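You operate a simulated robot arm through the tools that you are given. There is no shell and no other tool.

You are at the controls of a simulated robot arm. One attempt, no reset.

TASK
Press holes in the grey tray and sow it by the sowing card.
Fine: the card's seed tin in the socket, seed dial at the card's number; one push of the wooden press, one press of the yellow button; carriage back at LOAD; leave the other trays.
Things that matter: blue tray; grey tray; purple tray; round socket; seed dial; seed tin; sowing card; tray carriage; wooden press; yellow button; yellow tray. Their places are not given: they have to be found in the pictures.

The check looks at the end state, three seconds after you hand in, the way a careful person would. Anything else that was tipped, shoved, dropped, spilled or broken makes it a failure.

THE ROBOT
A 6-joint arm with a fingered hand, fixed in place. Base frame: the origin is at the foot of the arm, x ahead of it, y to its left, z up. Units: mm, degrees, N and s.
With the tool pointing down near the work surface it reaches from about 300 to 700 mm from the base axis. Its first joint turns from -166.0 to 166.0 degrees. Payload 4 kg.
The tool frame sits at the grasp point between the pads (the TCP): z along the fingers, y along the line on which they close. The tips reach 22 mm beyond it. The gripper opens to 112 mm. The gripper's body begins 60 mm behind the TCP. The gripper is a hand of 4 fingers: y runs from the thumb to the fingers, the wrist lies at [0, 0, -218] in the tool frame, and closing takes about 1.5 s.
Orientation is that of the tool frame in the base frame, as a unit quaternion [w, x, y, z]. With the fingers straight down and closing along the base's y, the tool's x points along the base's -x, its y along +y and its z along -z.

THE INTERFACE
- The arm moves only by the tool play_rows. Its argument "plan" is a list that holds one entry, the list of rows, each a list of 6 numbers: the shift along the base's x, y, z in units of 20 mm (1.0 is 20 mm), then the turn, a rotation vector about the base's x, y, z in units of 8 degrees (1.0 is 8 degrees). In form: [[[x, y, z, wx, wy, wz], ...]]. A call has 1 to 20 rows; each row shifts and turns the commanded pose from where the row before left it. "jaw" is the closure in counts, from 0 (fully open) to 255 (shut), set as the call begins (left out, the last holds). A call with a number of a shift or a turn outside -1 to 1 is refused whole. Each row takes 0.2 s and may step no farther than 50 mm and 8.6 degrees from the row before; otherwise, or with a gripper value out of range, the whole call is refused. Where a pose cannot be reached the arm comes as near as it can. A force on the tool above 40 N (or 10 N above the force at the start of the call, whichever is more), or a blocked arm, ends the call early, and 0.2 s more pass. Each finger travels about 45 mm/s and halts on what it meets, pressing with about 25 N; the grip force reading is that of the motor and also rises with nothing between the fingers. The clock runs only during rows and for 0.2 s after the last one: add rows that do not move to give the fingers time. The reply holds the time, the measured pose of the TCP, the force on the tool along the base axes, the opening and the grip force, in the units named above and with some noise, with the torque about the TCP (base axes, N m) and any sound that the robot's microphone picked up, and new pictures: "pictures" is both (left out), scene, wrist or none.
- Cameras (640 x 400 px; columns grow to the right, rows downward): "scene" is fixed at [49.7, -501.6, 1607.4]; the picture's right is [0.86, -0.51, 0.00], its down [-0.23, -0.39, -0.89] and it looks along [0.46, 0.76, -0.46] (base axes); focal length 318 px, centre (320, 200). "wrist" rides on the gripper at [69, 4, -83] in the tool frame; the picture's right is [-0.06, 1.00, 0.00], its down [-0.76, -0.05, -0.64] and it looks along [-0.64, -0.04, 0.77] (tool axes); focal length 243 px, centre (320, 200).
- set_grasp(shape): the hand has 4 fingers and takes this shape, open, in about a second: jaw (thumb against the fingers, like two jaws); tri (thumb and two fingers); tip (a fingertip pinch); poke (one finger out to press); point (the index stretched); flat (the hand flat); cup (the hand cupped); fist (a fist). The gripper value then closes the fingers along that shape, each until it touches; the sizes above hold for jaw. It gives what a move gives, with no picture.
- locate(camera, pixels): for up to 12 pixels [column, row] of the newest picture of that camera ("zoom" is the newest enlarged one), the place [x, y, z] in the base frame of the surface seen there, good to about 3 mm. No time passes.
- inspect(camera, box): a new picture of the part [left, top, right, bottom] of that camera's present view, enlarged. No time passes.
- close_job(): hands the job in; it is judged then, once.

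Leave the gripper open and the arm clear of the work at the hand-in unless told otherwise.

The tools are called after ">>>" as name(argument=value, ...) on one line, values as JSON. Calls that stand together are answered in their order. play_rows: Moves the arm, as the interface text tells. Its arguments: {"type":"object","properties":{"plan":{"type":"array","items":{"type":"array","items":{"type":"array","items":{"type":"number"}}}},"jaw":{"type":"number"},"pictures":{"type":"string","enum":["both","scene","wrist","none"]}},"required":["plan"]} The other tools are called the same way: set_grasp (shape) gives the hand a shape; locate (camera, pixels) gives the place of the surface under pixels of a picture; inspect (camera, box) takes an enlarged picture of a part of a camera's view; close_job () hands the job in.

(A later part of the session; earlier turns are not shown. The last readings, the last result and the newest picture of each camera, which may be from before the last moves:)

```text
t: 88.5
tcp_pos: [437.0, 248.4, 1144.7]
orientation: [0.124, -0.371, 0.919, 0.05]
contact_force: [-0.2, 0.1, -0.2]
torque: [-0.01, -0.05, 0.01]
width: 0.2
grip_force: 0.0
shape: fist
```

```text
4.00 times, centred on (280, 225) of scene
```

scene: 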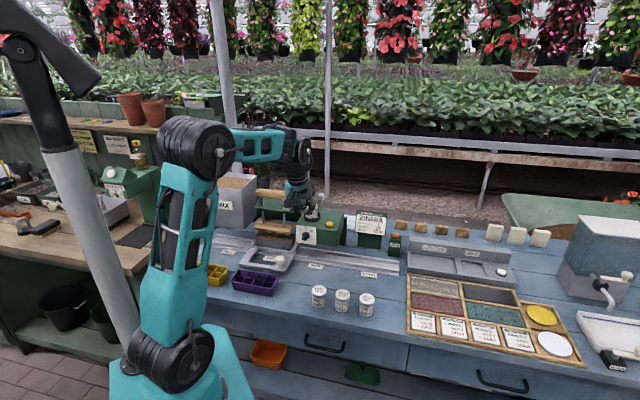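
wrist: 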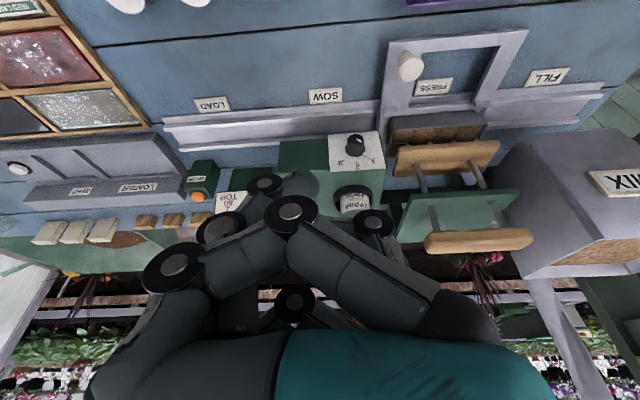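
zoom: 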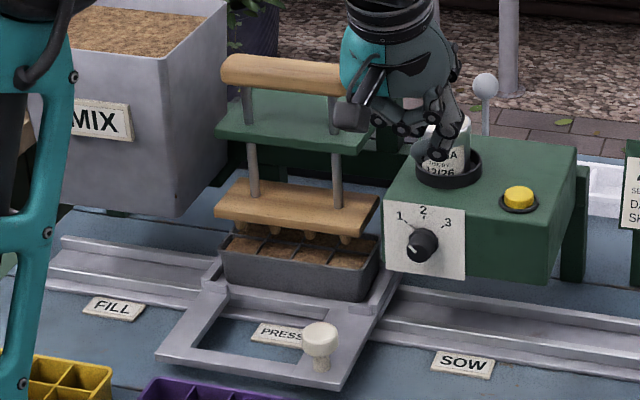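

The tray sits under the board. I measure tray and board ends, the dibbers, and the handle ends to check the alignment.

>>> locate(camera="zoom", pixels=[[220, 250], [372, 275], [232, 237], [380, 262], [217, 212], [358, 235], [378, 205], [224, 70], [340, 90], [280, 75], [242, 183], [300, 205]])

>>> inspect(camera="scene", box=[260, 215, 310, 255])

>>> inspect(camera="wrist", box=[370, 60, 560, 200])

```text
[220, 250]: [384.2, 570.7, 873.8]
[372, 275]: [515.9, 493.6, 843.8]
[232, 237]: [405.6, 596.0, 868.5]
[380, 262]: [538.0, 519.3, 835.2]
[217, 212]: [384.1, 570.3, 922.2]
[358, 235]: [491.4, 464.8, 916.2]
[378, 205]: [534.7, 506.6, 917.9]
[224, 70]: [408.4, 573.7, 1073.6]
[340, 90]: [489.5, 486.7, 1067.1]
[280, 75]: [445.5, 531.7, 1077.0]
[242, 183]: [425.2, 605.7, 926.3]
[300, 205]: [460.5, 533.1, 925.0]
```

```text
10.00 times, centred on (285, 235) of scene
```

zoom: 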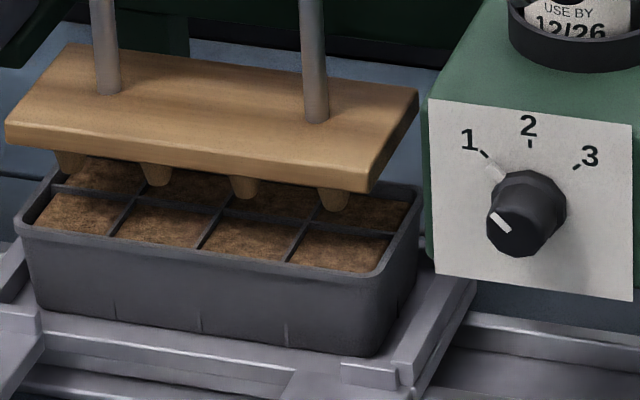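

```text
2.86 times, centred on (465, 130) of wrist
```

zoom: 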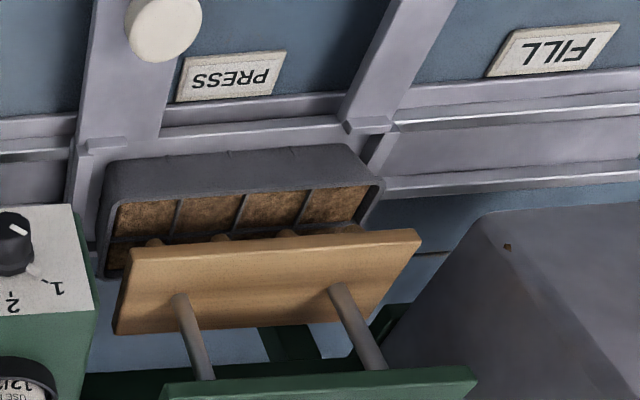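

The dibbers line up with the cell centres to within about 2 mm, which is good. Now I need the fist's shape: I locate its lowest points from the wrist picture.

>>> locate(camera="wrist", pixels=[[290, 210], [265, 183], [300, 182], [220, 230], [170, 270], [375, 222], [350, 260], [230, 280], [295, 300], [260, 240]])

>>> inspect(camera="wrist", box=[100, 140, 540, 400])

>>> inspect(camera="scene", box=[280, 130, 340, 220])

```text
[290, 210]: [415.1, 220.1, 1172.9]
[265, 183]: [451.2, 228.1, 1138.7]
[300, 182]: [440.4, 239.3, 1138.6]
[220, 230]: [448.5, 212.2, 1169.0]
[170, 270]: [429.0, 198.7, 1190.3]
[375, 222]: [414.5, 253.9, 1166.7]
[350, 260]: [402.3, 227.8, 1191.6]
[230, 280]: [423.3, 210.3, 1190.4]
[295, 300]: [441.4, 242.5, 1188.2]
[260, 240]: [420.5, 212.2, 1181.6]
```

```text
1.45 times, centred on (320, 270) of wrist
```

zoom: 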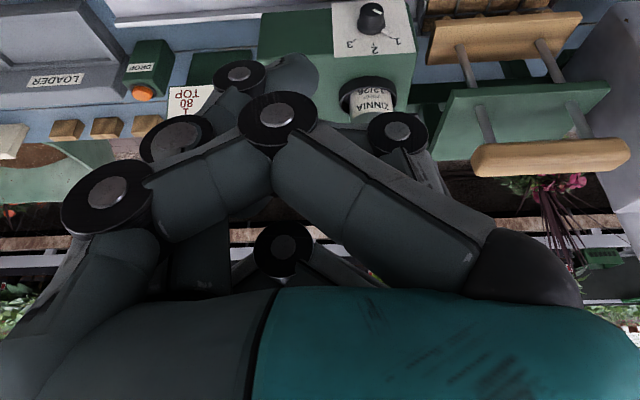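

```text
4.44 times, centred on (310, 175) of scene
```

zoom: 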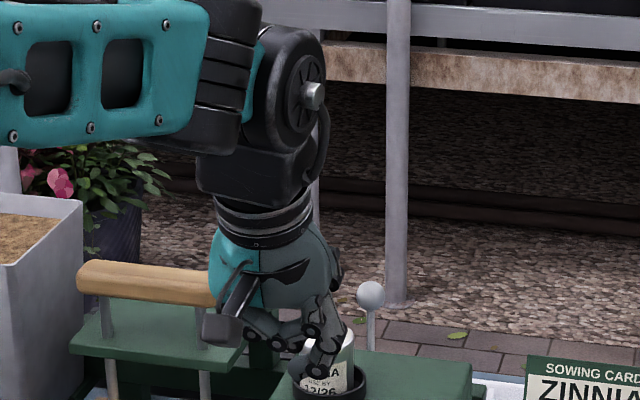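

The fist is uneven, with one low thumb joint, so it isn't good for pushing a round handle. I try the "poke" shape and look at it.

>>> set_grasp(shape="poke")

>>> play_rows(plan=[[[0, 0, 0, 0, 0, 0], [0, 0, 0, 0, 0, 0]]])

>>> inspect(camera="wrist", box=[100, 100, 540, 400])

>>> inspect(camera="scene", box=[280, 150, 340, 220])

```text
t: 89.4
tcp_pos: [436.8, 248.9, 1145.0]
orientation: [0.124, -0.371, 0.919, 0.05]
contact_force: [-0.8, -0.3, -0.4]
torque: [-0.01, 0.02, 0.02]
width: 0.0
grip_force: 0.1
shape: poke
```

```text
t: 90.0
tcp_pos: [436.9, 246.6, 1146.7]
orientation: [0.124, -0.371, 0.919, 0.049]
contact_force: [-0.1, 0.3, 0.2]
torque: [-0.02, -0.04, 0.03]
width: 0.2
grip_force: 0.1
shape: poke
```

scene: 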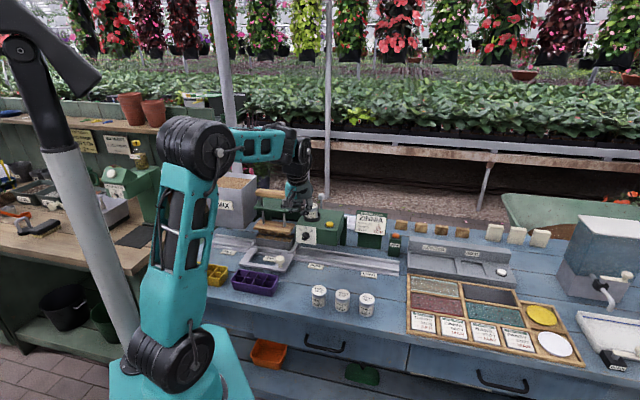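
wrist: 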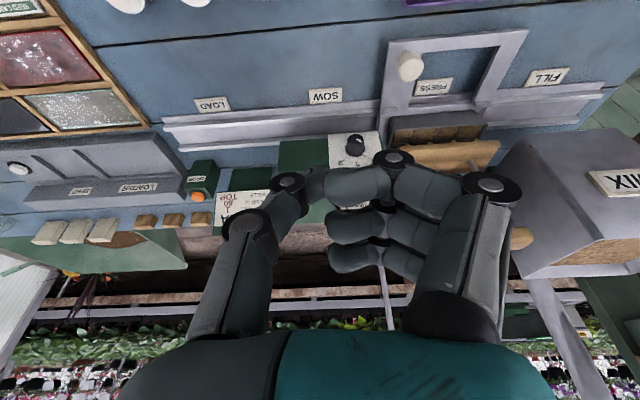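

```text
1.33 times, centred on (320, 250) of wrist
```

zoom: 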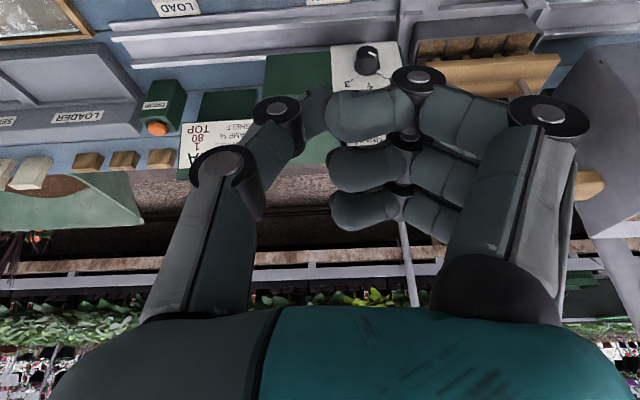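

```text
5.71 times, centred on (310, 185) of scene
```

zoom: 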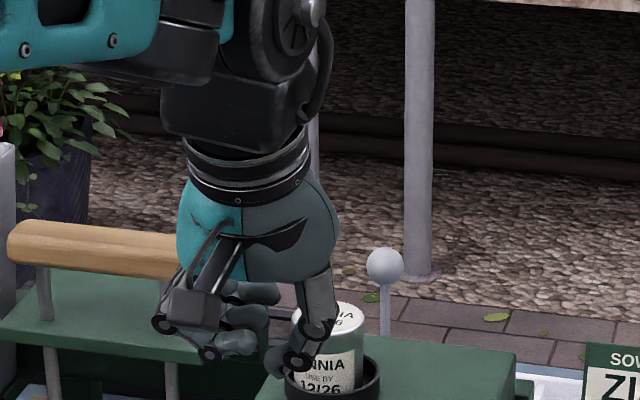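

I set the gripper value to 0 in this shape to see whether the finger stretches.

>>> play_rows(plan=[[[0, 0, 0, 0, 0, 0], [0, 0, 0, 0, 0, 0], [0, 0, 0, 0, 0, 0], [0, 0, 0, 0, 0, 0], [0, 0, 0, 0, 0, 0], [0, 0, 0, 0, 0, 0]]], jaw=0, pictures="wrist")

>>> inspect(camera="scene", box=[280, 150, 340, 220])

>>> set_grasp(shape="point")

>>> play_rows(plan=[[[0, 0, 0, 0, 0, 0], [0, 0, 0, 0, 0, 0]]], pictures="wrist")

>>> inspect(camera="scene", box=[280, 150, 340, 220])

```text
t: 91.4
tcp_pos: [436.2, 248.1, 1145.8]
orientation: [0.124, -0.371, 0.919, 0.05]
contact_force: [1.1, 0.9, -1.3]
torque: [0.04, 0.02, 0.0]
width: 0.1
grip_force: 0.1
shape: poke
```

wrist: 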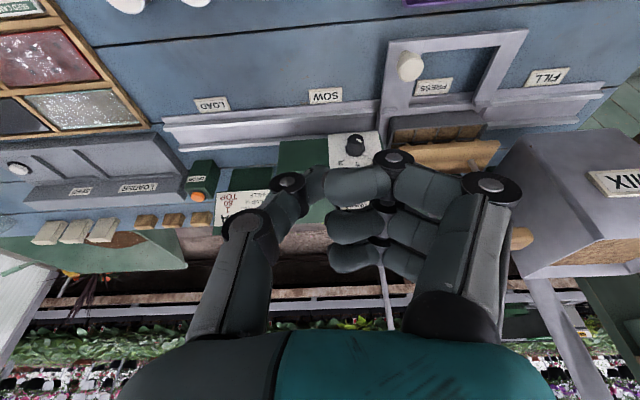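

```text
5.71 times, centred on (310, 185) of scene
```

zoom: 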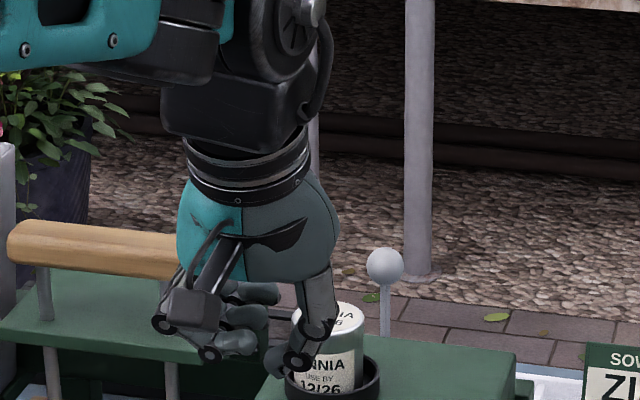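

```text
t: 92.3
tcp_pos: [437.3, 247.8, 1144.6]
orientation: [0.125, -0.371, 0.919, 0.05]
contact_force: [-0.1, 0.2, -0.3]
torque: [0.02, -0.03, -0.03]
width: 105.7
grip_force: 0.0
shape: point
```

```text
t: 92.9
tcp_pos: [437.0, 248.5, 1144.8]
orientation: [0.124, -0.371, 0.919, 0.049]
contact_force: [0.2, -0.3, 0.4]
torque: [0.02, -0.02, 0.04]
width: 105.7
grip_force: 0.1
shape: point
```

wrist: 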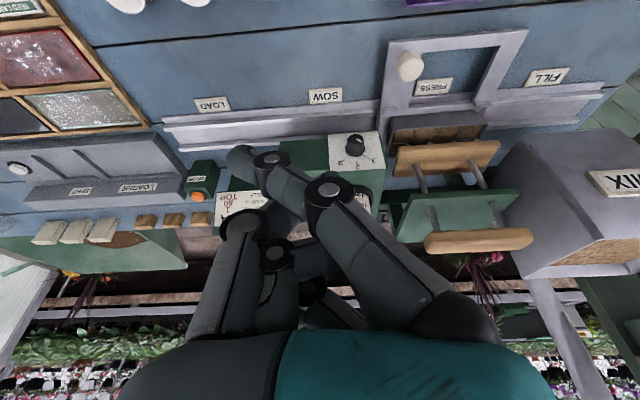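

```text
5.71 times, centred on (310, 185) of scene
```

zoom: 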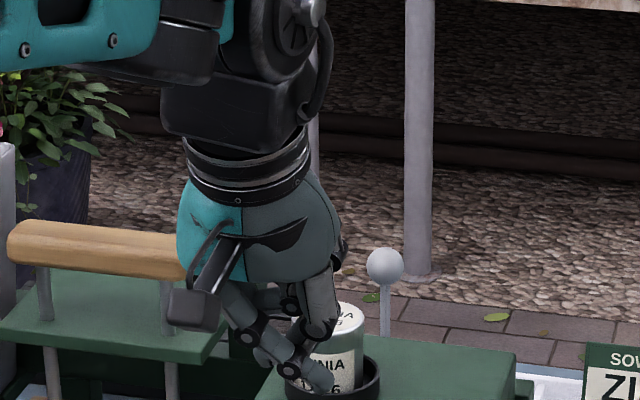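

"Point" crosses over the palm. "Poke" bunches the fingertips at the grasp point, which suits pressing. I return to poke and measure its tip.

>>> set_grasp(shape="poke")

>>> play_rows(plan=[[[0, 0, 0, 0, 0, 0], [0, 0, 0, 0, 0, 0]]], pictures="both")

>>> locate(camera="wrist", pixels=[[315, 185], [312, 172], [335, 175], [345, 190], [392, 160], [288, 182], [350, 170], [350, 228], [355, 258], [340, 160]])

>>> inspect(camera="wrist", box=[250, 130, 430, 290])

>>> inspect(camera="scene", box=[285, 170, 325, 220])

```text
t: 93.8
tcp_pos: [436.5, 246.6, 1145.5]
orientation: [0.125, -0.372, 0.919, 0.049]
contact_force: [0.5, -0.6, 0.9]
torque: [-0.03, -0.01, 0.01]
width: 0.3
grip_force: 0.0
shape: poke
```

```text
t: 94.4
tcp_pos: [436.6, 248.4, 1145.7]
orientation: [0.125, -0.371, 0.919, 0.051]
contact_force: [0.8, 0.0, -0.1]
torque: [0.03, 0.0, 0.02]
width: 0.0
grip_force: 0.0
shape: poke
```

scene: 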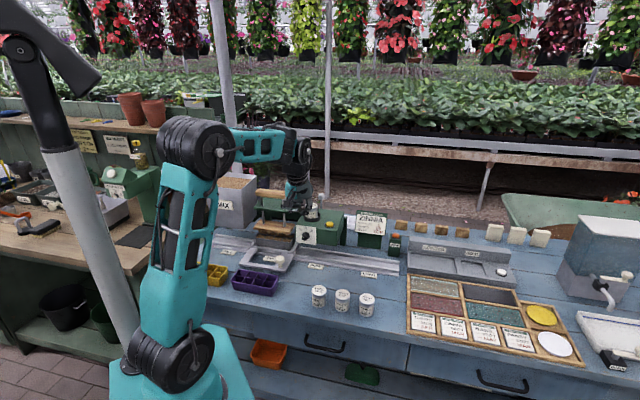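
wrist: 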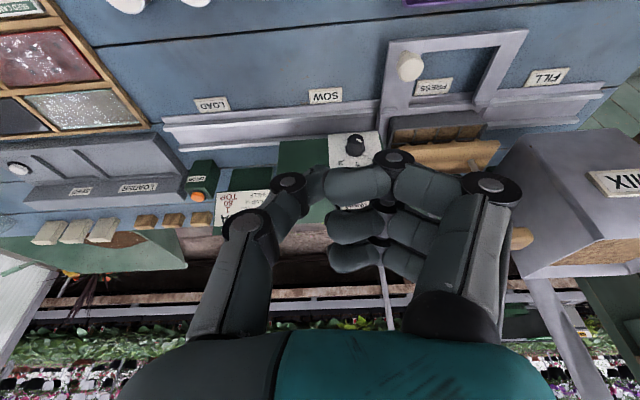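

```text
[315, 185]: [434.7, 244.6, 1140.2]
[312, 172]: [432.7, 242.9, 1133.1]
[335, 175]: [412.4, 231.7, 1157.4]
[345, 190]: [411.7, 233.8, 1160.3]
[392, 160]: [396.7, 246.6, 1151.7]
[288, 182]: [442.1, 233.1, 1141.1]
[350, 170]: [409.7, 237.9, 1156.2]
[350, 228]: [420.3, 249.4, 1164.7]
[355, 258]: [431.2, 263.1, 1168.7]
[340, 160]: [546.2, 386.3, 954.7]
```

```text
2.50 times, centred on (340, 210) of wrist
```

zoom: 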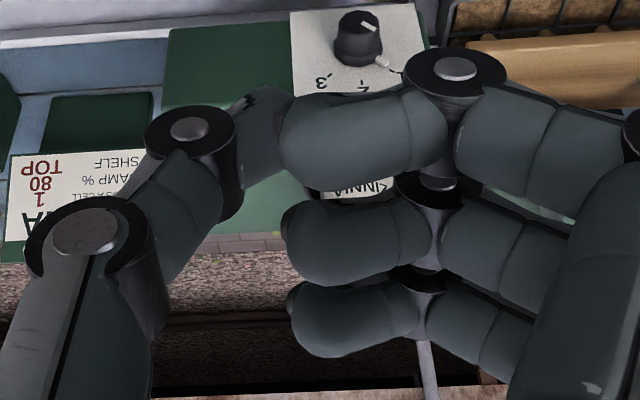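

```text
8.00 times, centred on (305, 195) of scene
```

zoom: 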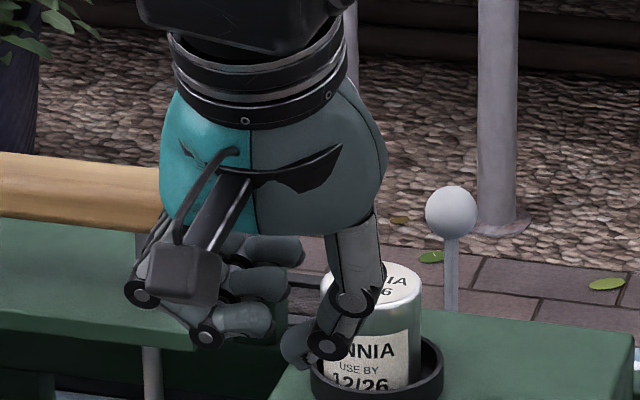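

In poke, the bent thumb tip is the lowest point, about 15 mm beyond the TCP. The handle's centre is about u=-56, v=702, top z≈1082. I tilt 7° more (to about 22°) for reach and move above the handle.

>>> play_rows(plan=[[[0.05, 0.95, 0, 0.619, -0.619, 0], [0.05, 0.95, -0.07, 0, 0, 0], [0.05, 0.95, -0.07, 0, 0, 0], [0.05, 0.95, -0.07, 0, 0, 0], [0.05, 0.95, -0.07, 0, 0, 0], [0.05, 0.95, -0.07, 0, 0, 0], [0.05, 0.95, -0.07, 0, 0, 0], [0.05, 0.95, -0.07, 0, 0, 0], [0.05, 0.95, -0.07, 0, 0, 0], [0.05, 0.95, -0.07, 0, 0, 0], [0.05, 0.95, -0.07, 0, 0, 0], [0.05, 0.95, -0.07, 0, 0, 0], [0.05, 0.95, -0.07, 0, 0, 0], [0, 0, 0, 0, 0, 0]]])

>>> inspect(camera="scene", box=[230, 150, 330, 230])

```text
t: 97.4
tcp_pos: [448.8, 491.9, 1128.5]
orientation: [0.179, -0.369, 0.909, 0.074]
contact_force: [0.3, 0.1, 0.0]
torque: [0.01, -0.01, 0.01]
width: 0.0
grip_force: 0.0
shape: poke
```

scene: 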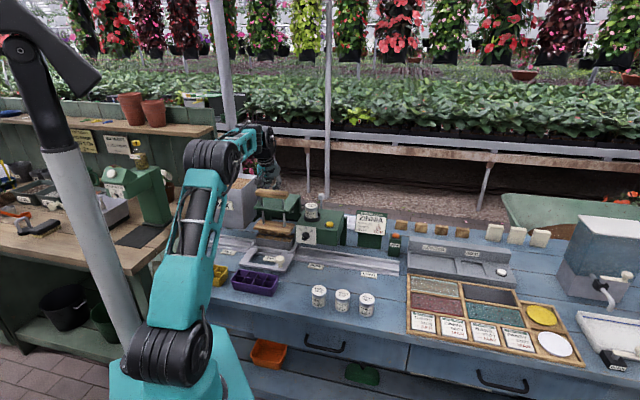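
wrist: 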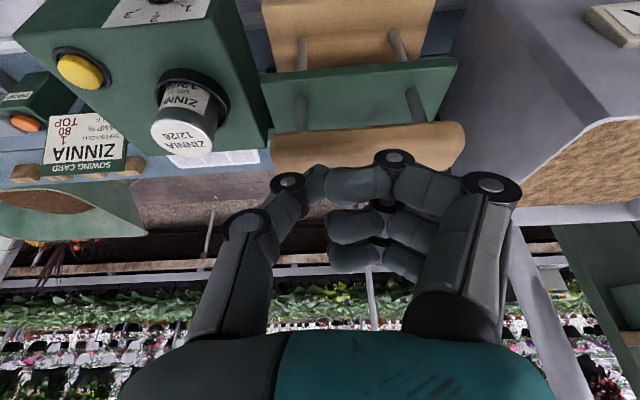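

```text
5.00 times, centred on (280, 190) of scene
```

zoom: 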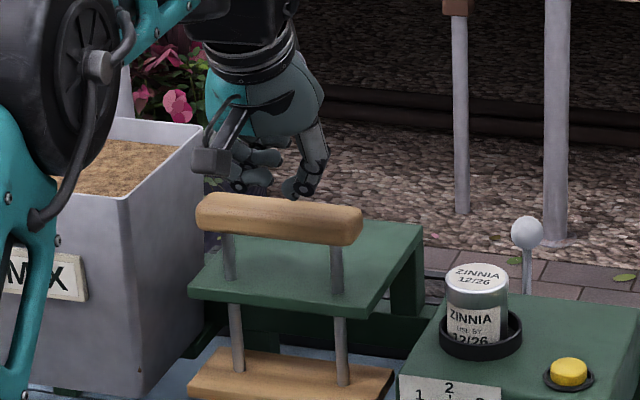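

A good view of the handle. I locate its ends, top line and edges.

>>> locate(camera="wrist", pixels=[[276, 158], [464, 147], [370, 135], [370, 148], [300, 150], [440, 140], [300, 165], [440, 155], [310, 190]])

>>> locate(camera="zoom", pixels=[[198, 212], [362, 225], [280, 205], [280, 215], [280, 230], [300, 190], [228, 203], [340, 212]])

```text
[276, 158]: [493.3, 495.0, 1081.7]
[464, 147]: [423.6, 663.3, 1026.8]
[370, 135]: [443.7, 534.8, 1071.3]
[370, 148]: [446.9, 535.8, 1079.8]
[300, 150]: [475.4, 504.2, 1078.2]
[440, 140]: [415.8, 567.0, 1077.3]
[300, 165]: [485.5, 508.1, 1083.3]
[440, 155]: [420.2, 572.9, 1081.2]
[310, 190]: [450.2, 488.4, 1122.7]
```

```text
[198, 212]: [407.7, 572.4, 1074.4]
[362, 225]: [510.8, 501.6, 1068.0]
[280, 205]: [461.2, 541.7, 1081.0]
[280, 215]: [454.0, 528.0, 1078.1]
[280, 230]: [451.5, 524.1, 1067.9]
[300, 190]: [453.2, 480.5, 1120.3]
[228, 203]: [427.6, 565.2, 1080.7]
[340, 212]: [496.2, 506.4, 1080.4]
```

Handle centre: u≈-55, v≈704, top z≈1082. I move over it and lower to just above contact, TCP z≈1106.

>>> play_rows(plan=[[[0.09, 0.72, 0, 0, 0, 0], [0.09, 0.71, 0, 0, 0, 0], [0.08, 0.7, 0, 0, 0, 0], [0, 0, -0.5, 0, 0, 0], [0, 0, -0.6, 0, 0, 0], [0, 0, 0, 0, 0, 0]]])

>>> inspect(camera="scene", box=[240, 160, 320, 230])

>>> inspect(camera="wrist", box=[220, 80, 480, 280])

```text
t: 98.8
tcp_pos: [454.7, 536.0, 1108.8]
orientation: [0.179, -0.367, 0.91, 0.074]
contact_force: [0.3, 0.1, 0.5]
torque: [-0.01, 0.04, -0.01]
width: 0.0
grip_force: 0.2
shape: poke
```

scene: 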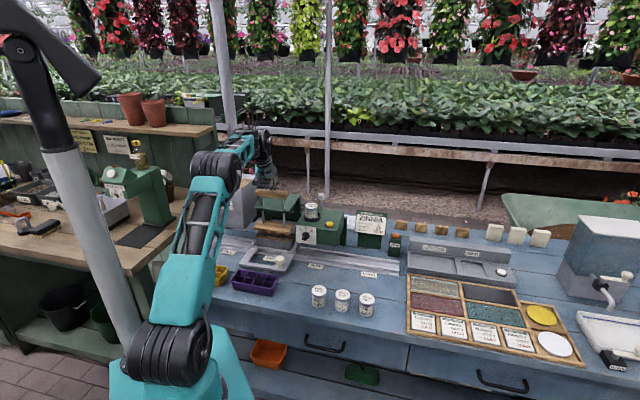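
wrist: 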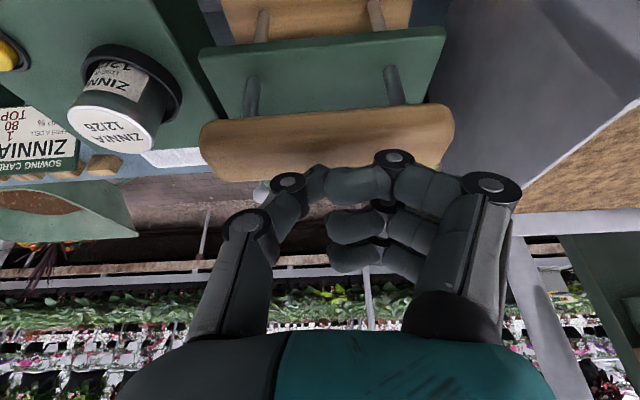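

```text
5.71 times, centred on (280, 195) of scene
```

zoom: 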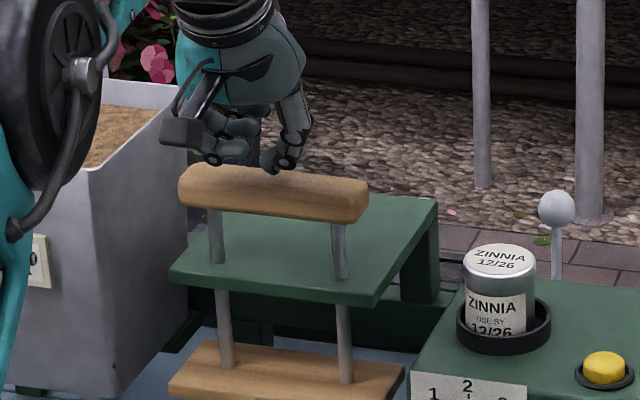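

```text
2.00 times, centred on (350, 180) of wrist
```

zoom: 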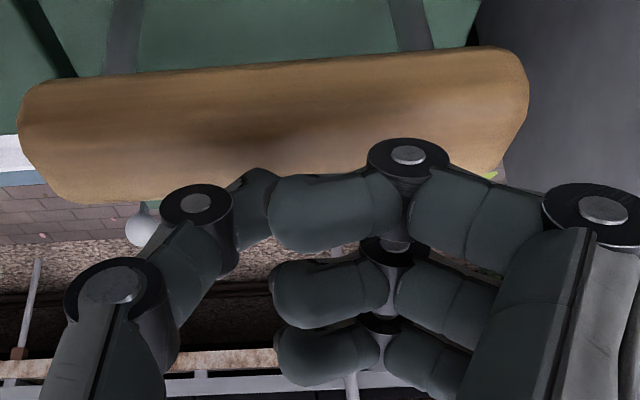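

The thumb tip is centred over the handle. I lower 12 mm to find contact.

>>> play_rows(plan=[[[0, 0, -0.2, 0, 0, 0], [0, 0, -0.2, 0, 0, 0], [0, 0, -0.2, 0, 0, 0], [0, 0, 0, 0, 0, 0]]])

>>> inspect(camera="scene", box=[250, 165, 310, 225])

```text
t: 99.8
tcp_pos: [454.2, 535.8, 1096.9]
orientation: [0.18, -0.368, 0.909, 0.075]
contact_force: [0.4, 1.0, 3.0]
torque: [0.03, -0.02, 0.0]
width: 0.2
grip_force: 0.0
shape: poke
```

scene: 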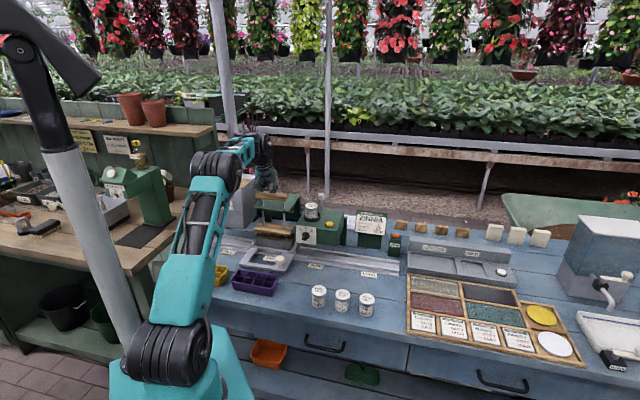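
wrist: 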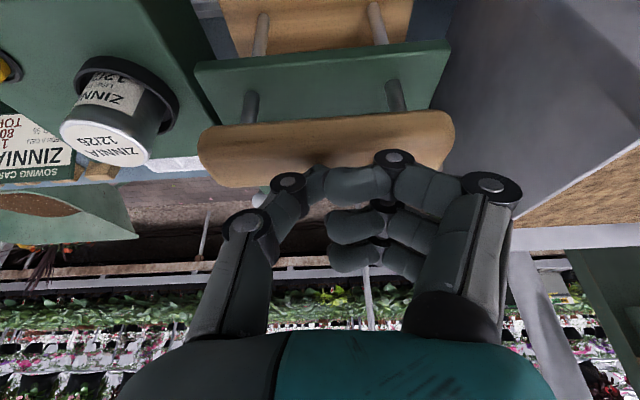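

```text
6.67 times, centred on (280, 195) of scene
```

zoom: 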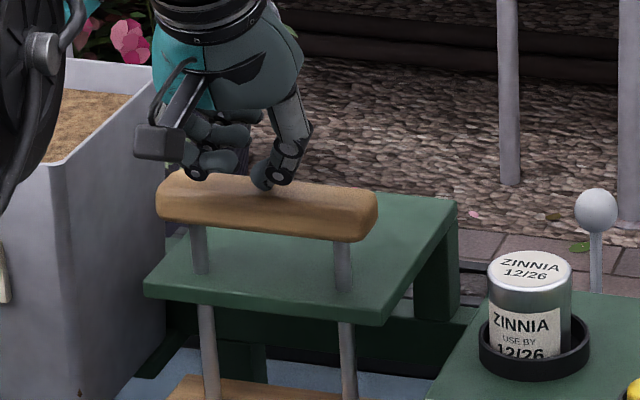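

Contact has begun (3 N). Now the single push: steadily down in 4 mm rows until the press bottoms out.

>>> play_rows(plan=[[[0, 0, -0.2, 0, 0, 0], [0, 0, -0.2, 0, 0, 0], [0, 0, -0.2, 0, 0, 0], [0, 0, -0.2, 0, 0, 0], [0, 0, -0.2, 0, 0, 0], [0, 0, -0.2, 0, 0, 0], [0, 0, -0.2, 0, 0, 0], [0, 0, -0.2, 0, 0, 0], [0, 0, -0.2, 0, 0, 0], [0, 0, -0.2, 0, 0, 0], [0, 0, -0.2, 0, 0, 0], [0, 0, -0.2, 0, 0, 0], [0, 0, -0.2, 0, 0, 0], [0, 0, -0.2, 0, 0, 0], [0, 0, -0.2, 0, 0, 0], [0, 0, -0.2, 0, 0, 0]]])

>>> inspect(camera="scene", box=[240, 170, 320, 250])

```text
t: 101.8
tcp_pos: [457.3, 537.1, 1069.0]
orientation: [0.186, -0.365, 0.909, 0.078]
contact_force: [-0.4, -1.1, 12.5]
torque: [0.07, 0.03, 0.01]
width: 0.0
grip_force: 0.0
shape: poke
stopped in row 9: the force on the tool passed its limit at 42 N (the readings are from after the stop); the commanded pose is now the measured one
```

scene: 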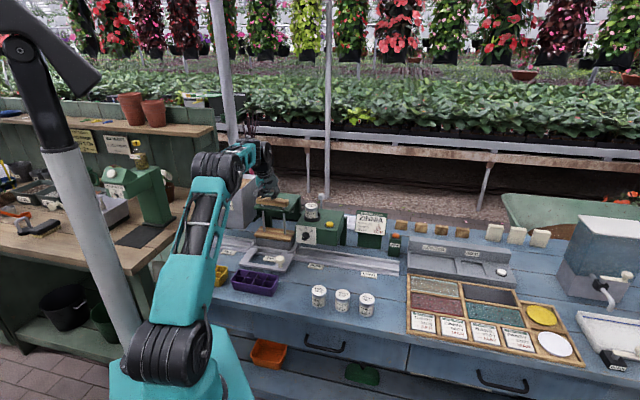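
wrist: 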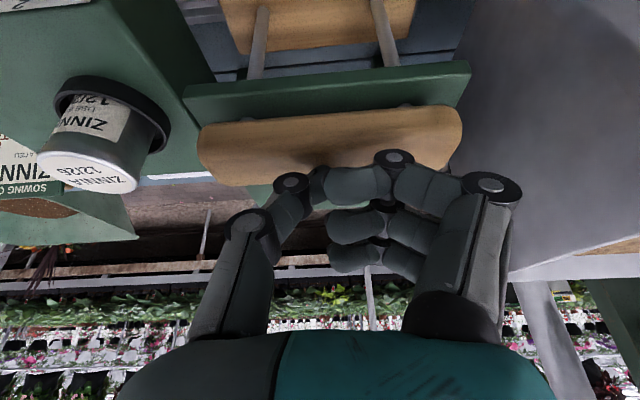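

```text
5.00 times, centred on (280, 210) of scene
```

zoom: 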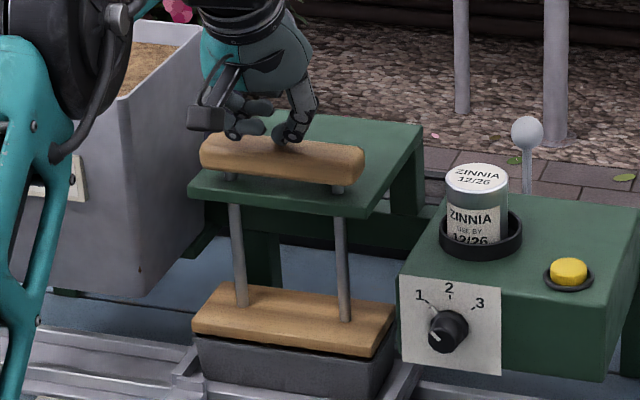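

The board is down at the tray. I measure the board and handle heights to see whether it reached the bottom.

>>> locate(camera="zoom", pixels=[[280, 320], [300, 345], [230, 310], [280, 150], [340, 160], [280, 355], [210, 330]])

>>> inspect(camera="scene", box=[260, 220, 310, 260])

```text
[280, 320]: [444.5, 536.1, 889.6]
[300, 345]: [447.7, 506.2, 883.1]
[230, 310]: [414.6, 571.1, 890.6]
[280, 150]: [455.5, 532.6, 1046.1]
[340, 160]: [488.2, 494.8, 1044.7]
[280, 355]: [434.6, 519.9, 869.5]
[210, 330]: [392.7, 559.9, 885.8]
```

```text
10.00 times, centred on (285, 240) of scene
```

zoom: 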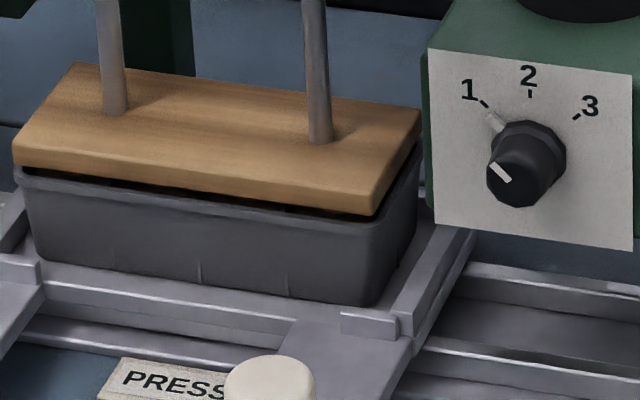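

The board is down 36 mm with a thin gap above the tray rim. Without letting it rise, I push a little further to be sure it is at its stop.

>>> play_rows(plan=[[[0, 0, -0.1, 0, 0, 0], [0, 0, -0.1, 0, 0, 0], [0, 0, -0.1, 0, 0, 0], [0, 0, -0.1, 0, 0, 0], [0, 0, -0.1, 0, 0, 0]]])

>>> inspect(camera="scene", box=[260, 220, 310, 260])

>>> inspect(camera="scene", box=[240, 170, 320, 250])

>>> locate(camera="zoom", pixels=[[280, 320], [300, 345], [230, 310], [280, 150], [340, 160], [280, 355], [210, 330]])

```text
t: 102.5
tcp_pos: [459.2, 536.3, 1069.1]
orientation: [0.193, -0.362, 0.908, 0.08]
contact_force: [-1.8, 0.2, 14.1]
torque: [0.13, 0.04, -0.01]
width: 0.3
grip_force: 0.0
shape: poke
stopped in row 3: the force on the tool passed its limit at 42 N (the readings are from after the stop); the commanded pose is now the measured one
```

scene: 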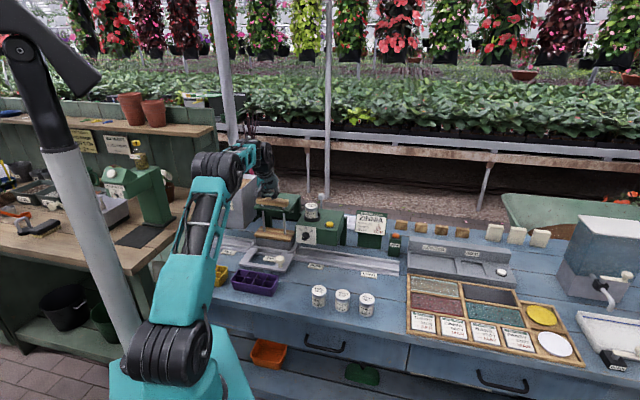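
wrist: 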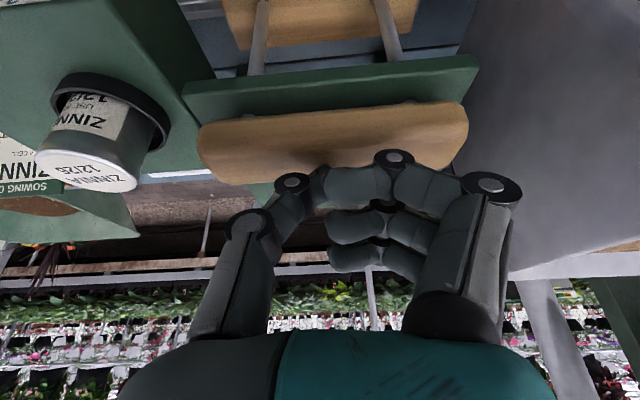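

```text
10.00 times, centred on (285, 240) of scene
```

zoom: 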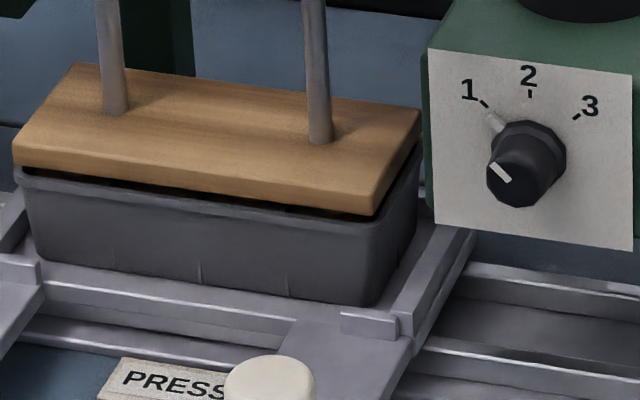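

```text
5.00 times, centred on (280, 210) of scene
```

zoom: 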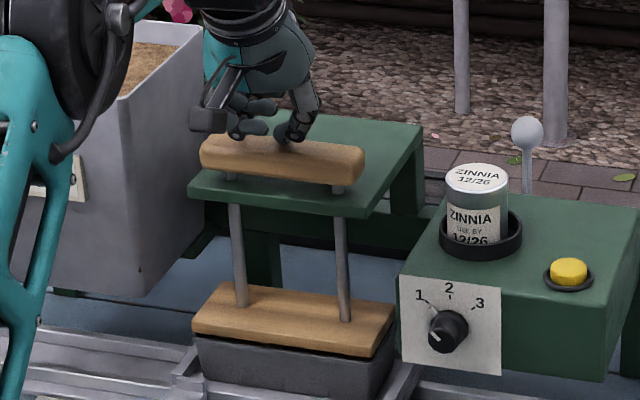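

```text
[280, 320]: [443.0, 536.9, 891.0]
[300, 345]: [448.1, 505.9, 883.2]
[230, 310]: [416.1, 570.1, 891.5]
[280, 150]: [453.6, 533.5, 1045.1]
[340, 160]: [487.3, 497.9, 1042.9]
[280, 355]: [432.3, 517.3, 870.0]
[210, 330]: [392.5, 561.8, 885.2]
```

No further travel: the press is at its bottom stop. I now rise straight up, letting it return once.

>>> play_rows(plan=[[[0, 0, 0.4, 0, 0, 0], [0, 0, 0.6, 0, 0, 0], [0, 0, 0.6, 0, 0, 0], [0, 0, 0.6, 0, 0, 0], [0, 0, 0.6, 0, 0, 0], [0, 0, 0, 0, 0, 0]]])

>>> inspect(camera="scene", box=[240, 170, 320, 260])

>>> inspect(camera="scene", box=[260, 220, 310, 260])

```text
t: 103.9
tcp_pos: [459.7, 536.8, 1121.6]
orientation: [0.189, -0.363, 0.909, 0.078]
contact_force: [0.4, -0.3, -0.4]
torque: [0.0, 0.01, 0.01]
width: 0.1
grip_force: 0.1
shape: poke
```

scene: 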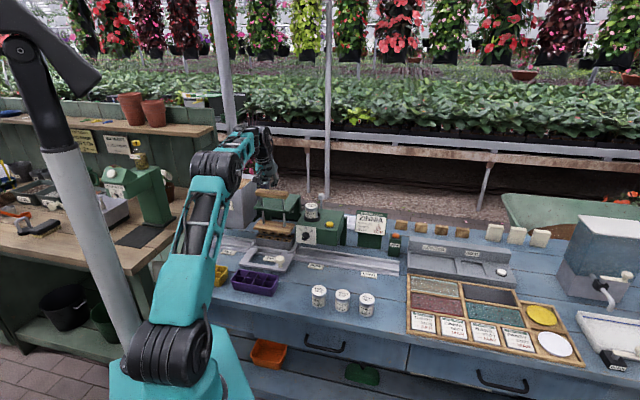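
wrist: 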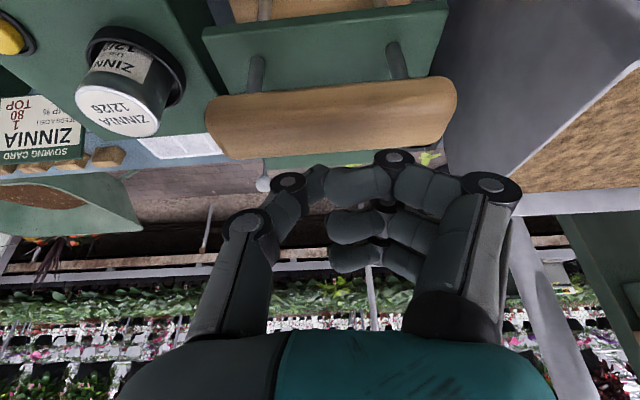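

```text
4.44 times, centred on (280, 215) of scene
```

zoom: 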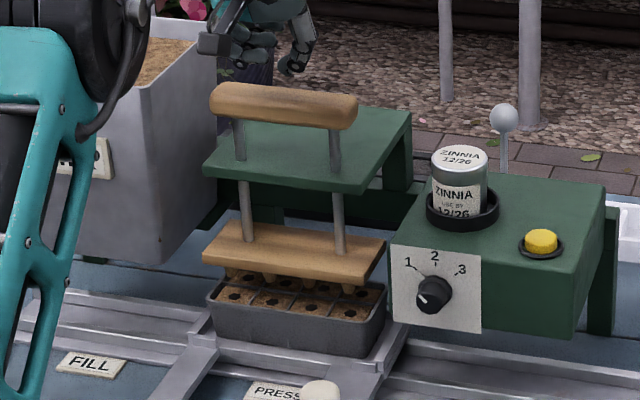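

```text
10.00 times, centred on (285, 240) of scene
```

zoom: 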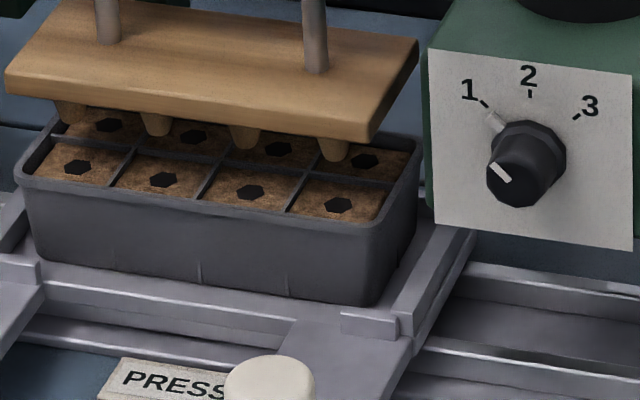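

Eight neat holes, one per cell. Now back to the carriage knob. I withdraw from the press, switch to jaw and go above the knob, which is at about (412,399).

>>> play_rows(plan=[[[-0.7, -0.7, 0, 0, 0, 0], [-0.7, -0.7, 0, 0, 0, 0], [-0.7, -0.7, 0, 0, 0, 0], [-0.7, -0.7, 0, 0, 0, 0], [-0.7, -0.7, 0, -0.7, 0.7, 0], [-0.7, -0.7, 0, 0, 0, 0], [0, 0, 0, 0, 0, 0]]], pictures="none")

>>> set_grasp(shape="jaw")

>>> play_rows(plan=[[[0.225, -0.34, -0.9, 0, 0, 0], [0.225, -0.34, -0.9, 0, 0, 0], [0.225, -0.34, -0.9, 0, 0, 0], [0.225, -0.34, -0.9, 0, 0, 0], [0.225, -0.34, -0.9, 0, 0, 0], [0.225, -0.34, -0.9, 0, 0, 0], [0.225, -0.34, -0.9, 0, 0, 0], [0.225, -0.34, -0.9, 0, 0, 0], [0, 0, 0, 0, 0, 0]]], jaw=70)

```text
t: 105.5
tcp_pos: [374.4, 452.2, 1122.3]
orientation: [0.127, -0.366, 0.921, 0.051]
contact_force: [0.7, 0.0, 0.6]
torque: [-0.01, 0.02, 0.01]
width: 0.1
grip_force: 0.1
shape: poke
```

```text
t: 106.4
tcp_pos: [375.1, 451.8, 1121.8]
orientation: [0.127, -0.366, 0.92, 0.051]
contact_force: [0.1, -0.7, 0.1]
torque: [0.01, -0.01, -0.01]
width: 111.9
grip_force: 0.0
shape: jaw
```

```text
t: 108.4
tcp_pos: [411.0, 399.2, 978.3]
orientation: [0.127, -0.366, 0.92, 0.051]
contact_force: [1.3, -0.2, 0.3]
torque: [-0.01, 0.02, 0.0]
width: 81.6
grip_force: 0.0
shape: jaw
```

scene: 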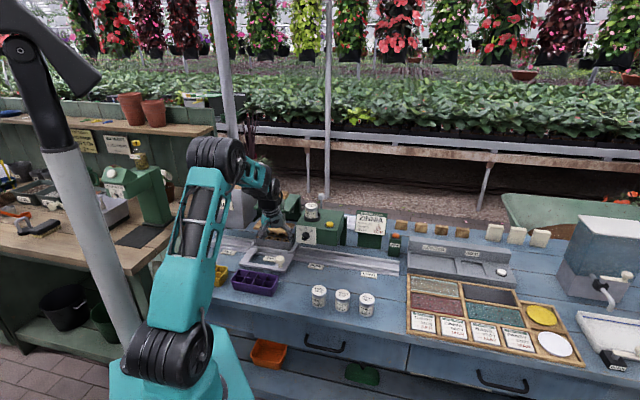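
wrist: 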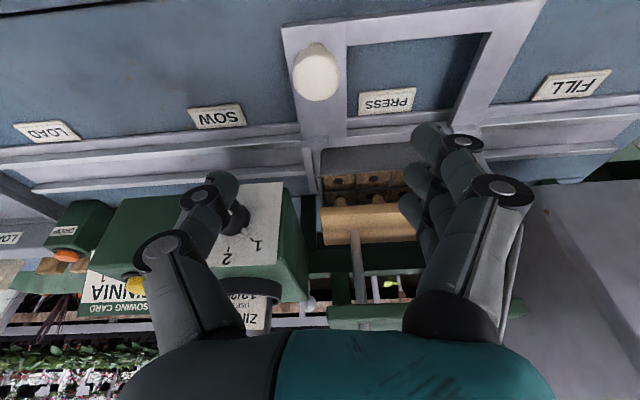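

Knob straight below. I check its place and descend to z≈866.

>>> locate(camera="wrist", pixels=[[316, 80], [295, 78], [339, 78], [316, 98], [316, 48]])

>>> play_rows(plan=[[[0, 0, -0.93, 0, 0, 0], [0, 0, -0.93, 0, 0, 0], [0, 0, -0.93, 0, 0, 0], [0, 0, -0.93, 0, 0, 0], [0, 0, -0.93, 0, 0, 0], [0, 0, -0.93, 0, 0, 0], [0, 0, 0, 0, 0, 0]]])

```text
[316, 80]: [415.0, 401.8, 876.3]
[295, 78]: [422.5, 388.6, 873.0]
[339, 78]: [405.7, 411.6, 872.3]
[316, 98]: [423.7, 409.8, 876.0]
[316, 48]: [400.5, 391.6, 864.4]
```

```text
t: 110.0
tcp_pos: [411.5, 397.6, 866.2]
orientation: [0.128, -0.367, 0.92, 0.051]
contact_force: [-0.8, 0.7, -0.8]
torque: [0.01, 0.05, -0.03]
width: 81.2
grip_force: 0.0
shape: jaw
```

scene: 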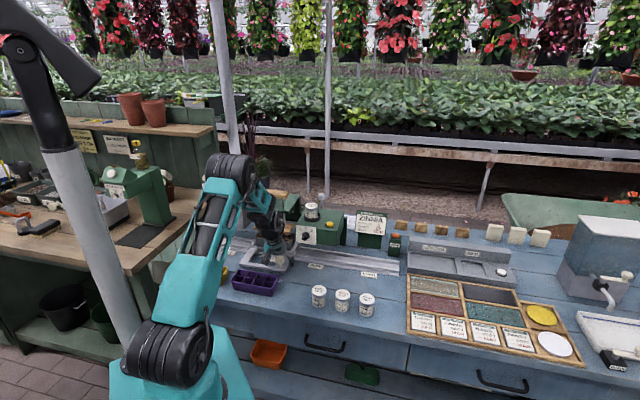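
wrist: 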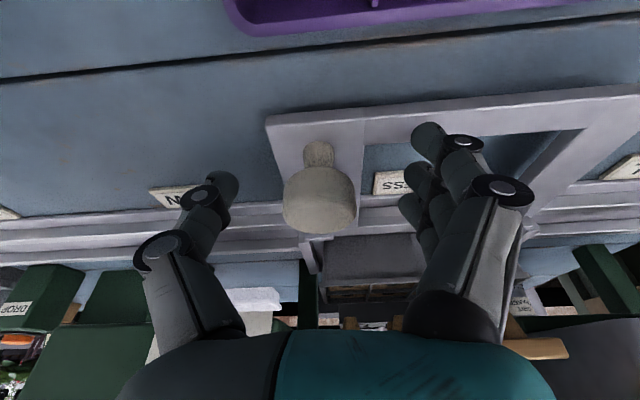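

The knob is centred again. I close the grip.

>>> play_rows(plan=[[[0.03, 0.05, 0, 0, 0, 0], [0, 0, 0, 0, 0, 0], [0, 0, 0, 0, 0, 0], [0, 0, 0, 0, 0, 0], [0, 0, 0, 0, 0, 0], [0, 0, 0, 0, 0, 0], [0, 0, 0, 0, 0, 0], [0, 0, 0, 0, 0, 0]]], jaw=255, pictures="wrist")

```text
t: 111.8
tcp_pos: [412.4, 398.7, 865.0]
orientation: [0.127, -0.366, 0.921, 0.051]
contact_force: [5.2, -0.1, -11.1]
torque: [0.06, 0.07, 0.09]
width: 11.9
grip_force: 24.4
shape: jaw
```

wrist: 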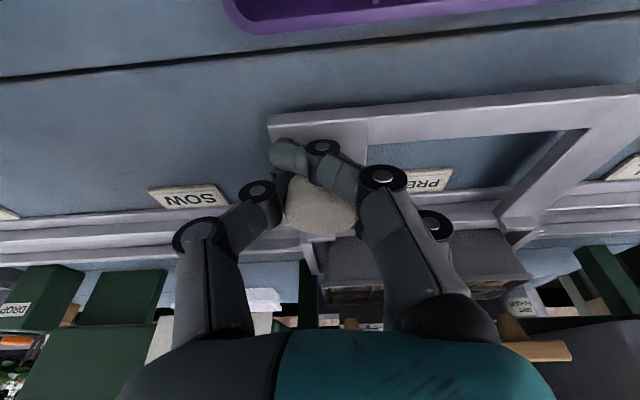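

Gripped. I slide the carriage +191 mm along the rail, from PRESS to SOW.

>>> play_rows(plan=[[[0.25, -0.25, -0.05, 0, 0, 0], [0.5, -0.5, 0, 0, 0, 0], [0.5, -0.5, 0, 0, 0, 0], [0.5, -0.5, 0, 0, 0, 0], [0.5, -0.5, 0, 0, 0, 0], [0.5, -0.5, 0, 0, 0, 0], [0.5, -0.5, 0, 0, 0, 0], [0.5, -0.5, 0, 0, 0, 0], [0.5, -0.5, 0, 0, 0, 0], [0.5, -0.5, 0, 0, 0, 0], [0.5, -0.5, 0, 0, 0, 0], [0.5, -0.5, 0, 0, 0, 0], [0.5, -0.5, 0, 0, 0, 0], [0.4, -0.4, 0, 0, 0, 0], [0, 0, 0, 0, 0, 0]]])

```text
t: 115.0
tcp_pos: [545.0, 266.1, 866.2]
orientation: [0.127, -0.366, 0.921, 0.051]
contact_force: [7.4, 3.6, -22.8]
torque: [-0.02, 0.05, 0.06]
width: 9.8
grip_force: 25.2
shape: jaw
```

scene: 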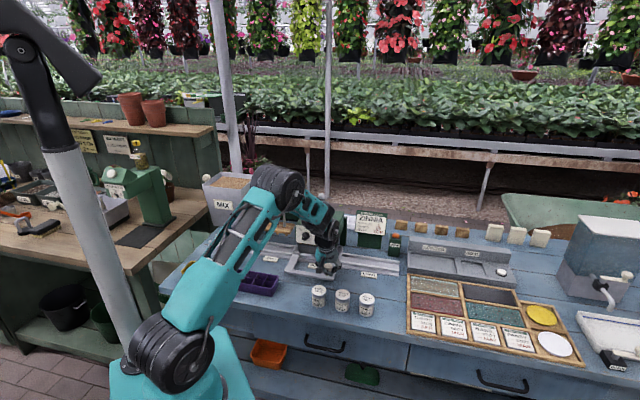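
wrist: 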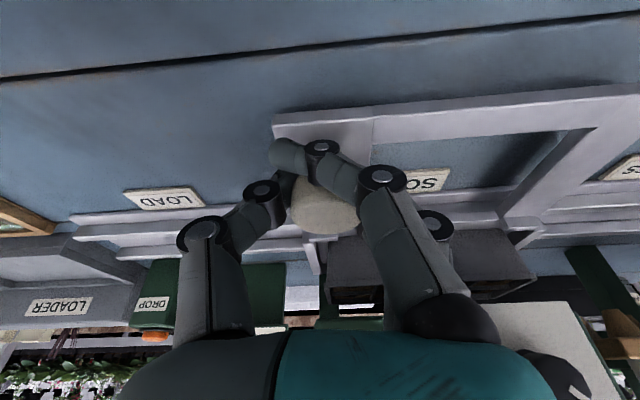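

About 4 mm short by count and by the label view. I move those 4 mm, lower 1 mm to relieve the vertical pull, then release and compare.

>>> play_rows(plan=[[[0.07, -0.07, -0.04, 0, 0, 0], [0.07, -0.07, -0.03, 0, 0, 0], [0, 0, 0, 0, 0, 0]]], pictures="none")

>>> play_rows(plan=[[[0, 0, 0, 0, 0, 0], [0, 0, 0, 0, 0, 0], [0, 0, 0, 0, 0, 0], [0, 0, 0, 0, 0, 0], [0, 0, 0, 0, 0, 0], [0, 0, 0, 0, 0, 0]]], jaw=70)

>>> inspect(camera="wrist", box=[250, 90, 450, 250])

```text
t: 115.8
tcp_pos: [548.5, 263.9, 864.2]
orientation: [0.128, -0.366, 0.921, 0.051]
contact_force: [3.8, 0.1, -12.2]
torque: [0.0, 0.04, 0.07]
width: 9.6
grip_force: 24.9
shape: jaw
```

```text
t: 117.2
tcp_pos: [547.8, 262.6, 865.1]
orientation: [0.127, -0.367, 0.92, 0.051]
contact_force: [-0.6, 0.1, -0.6]
torque: [0.02, 0.0, 0.0]
width: 80.9
grip_force: 0.0
shape: jaw
```

scene: 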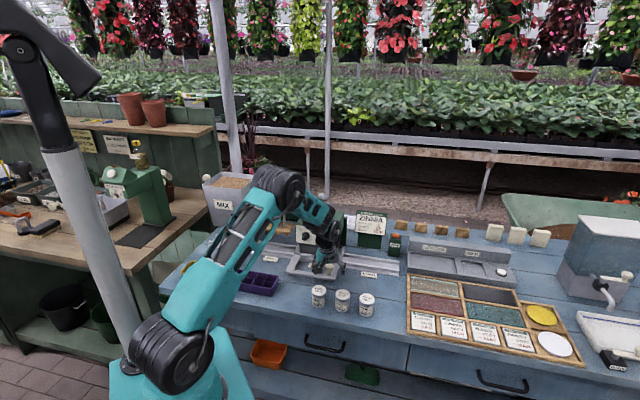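
wrist: 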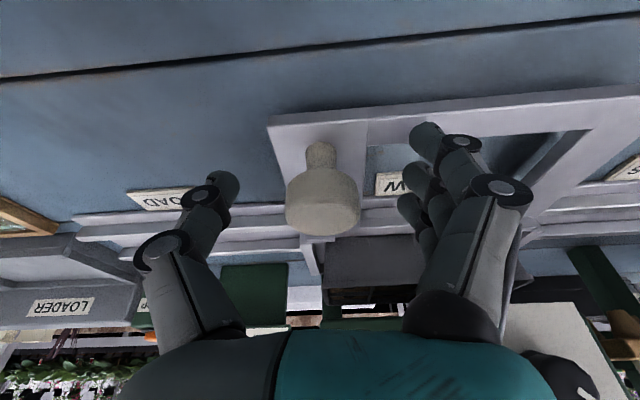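

```text
2.50 times, centred on (350, 170) of wrist
```

zoom: 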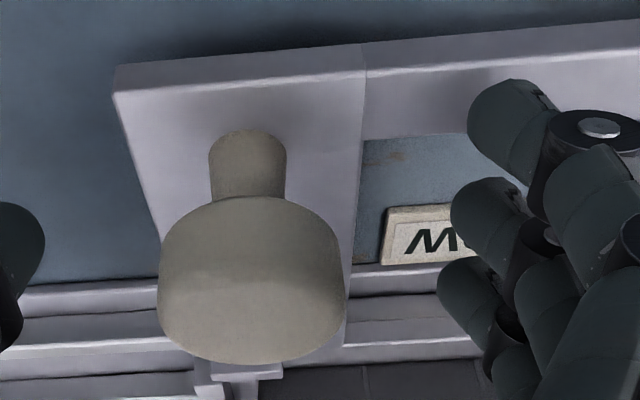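

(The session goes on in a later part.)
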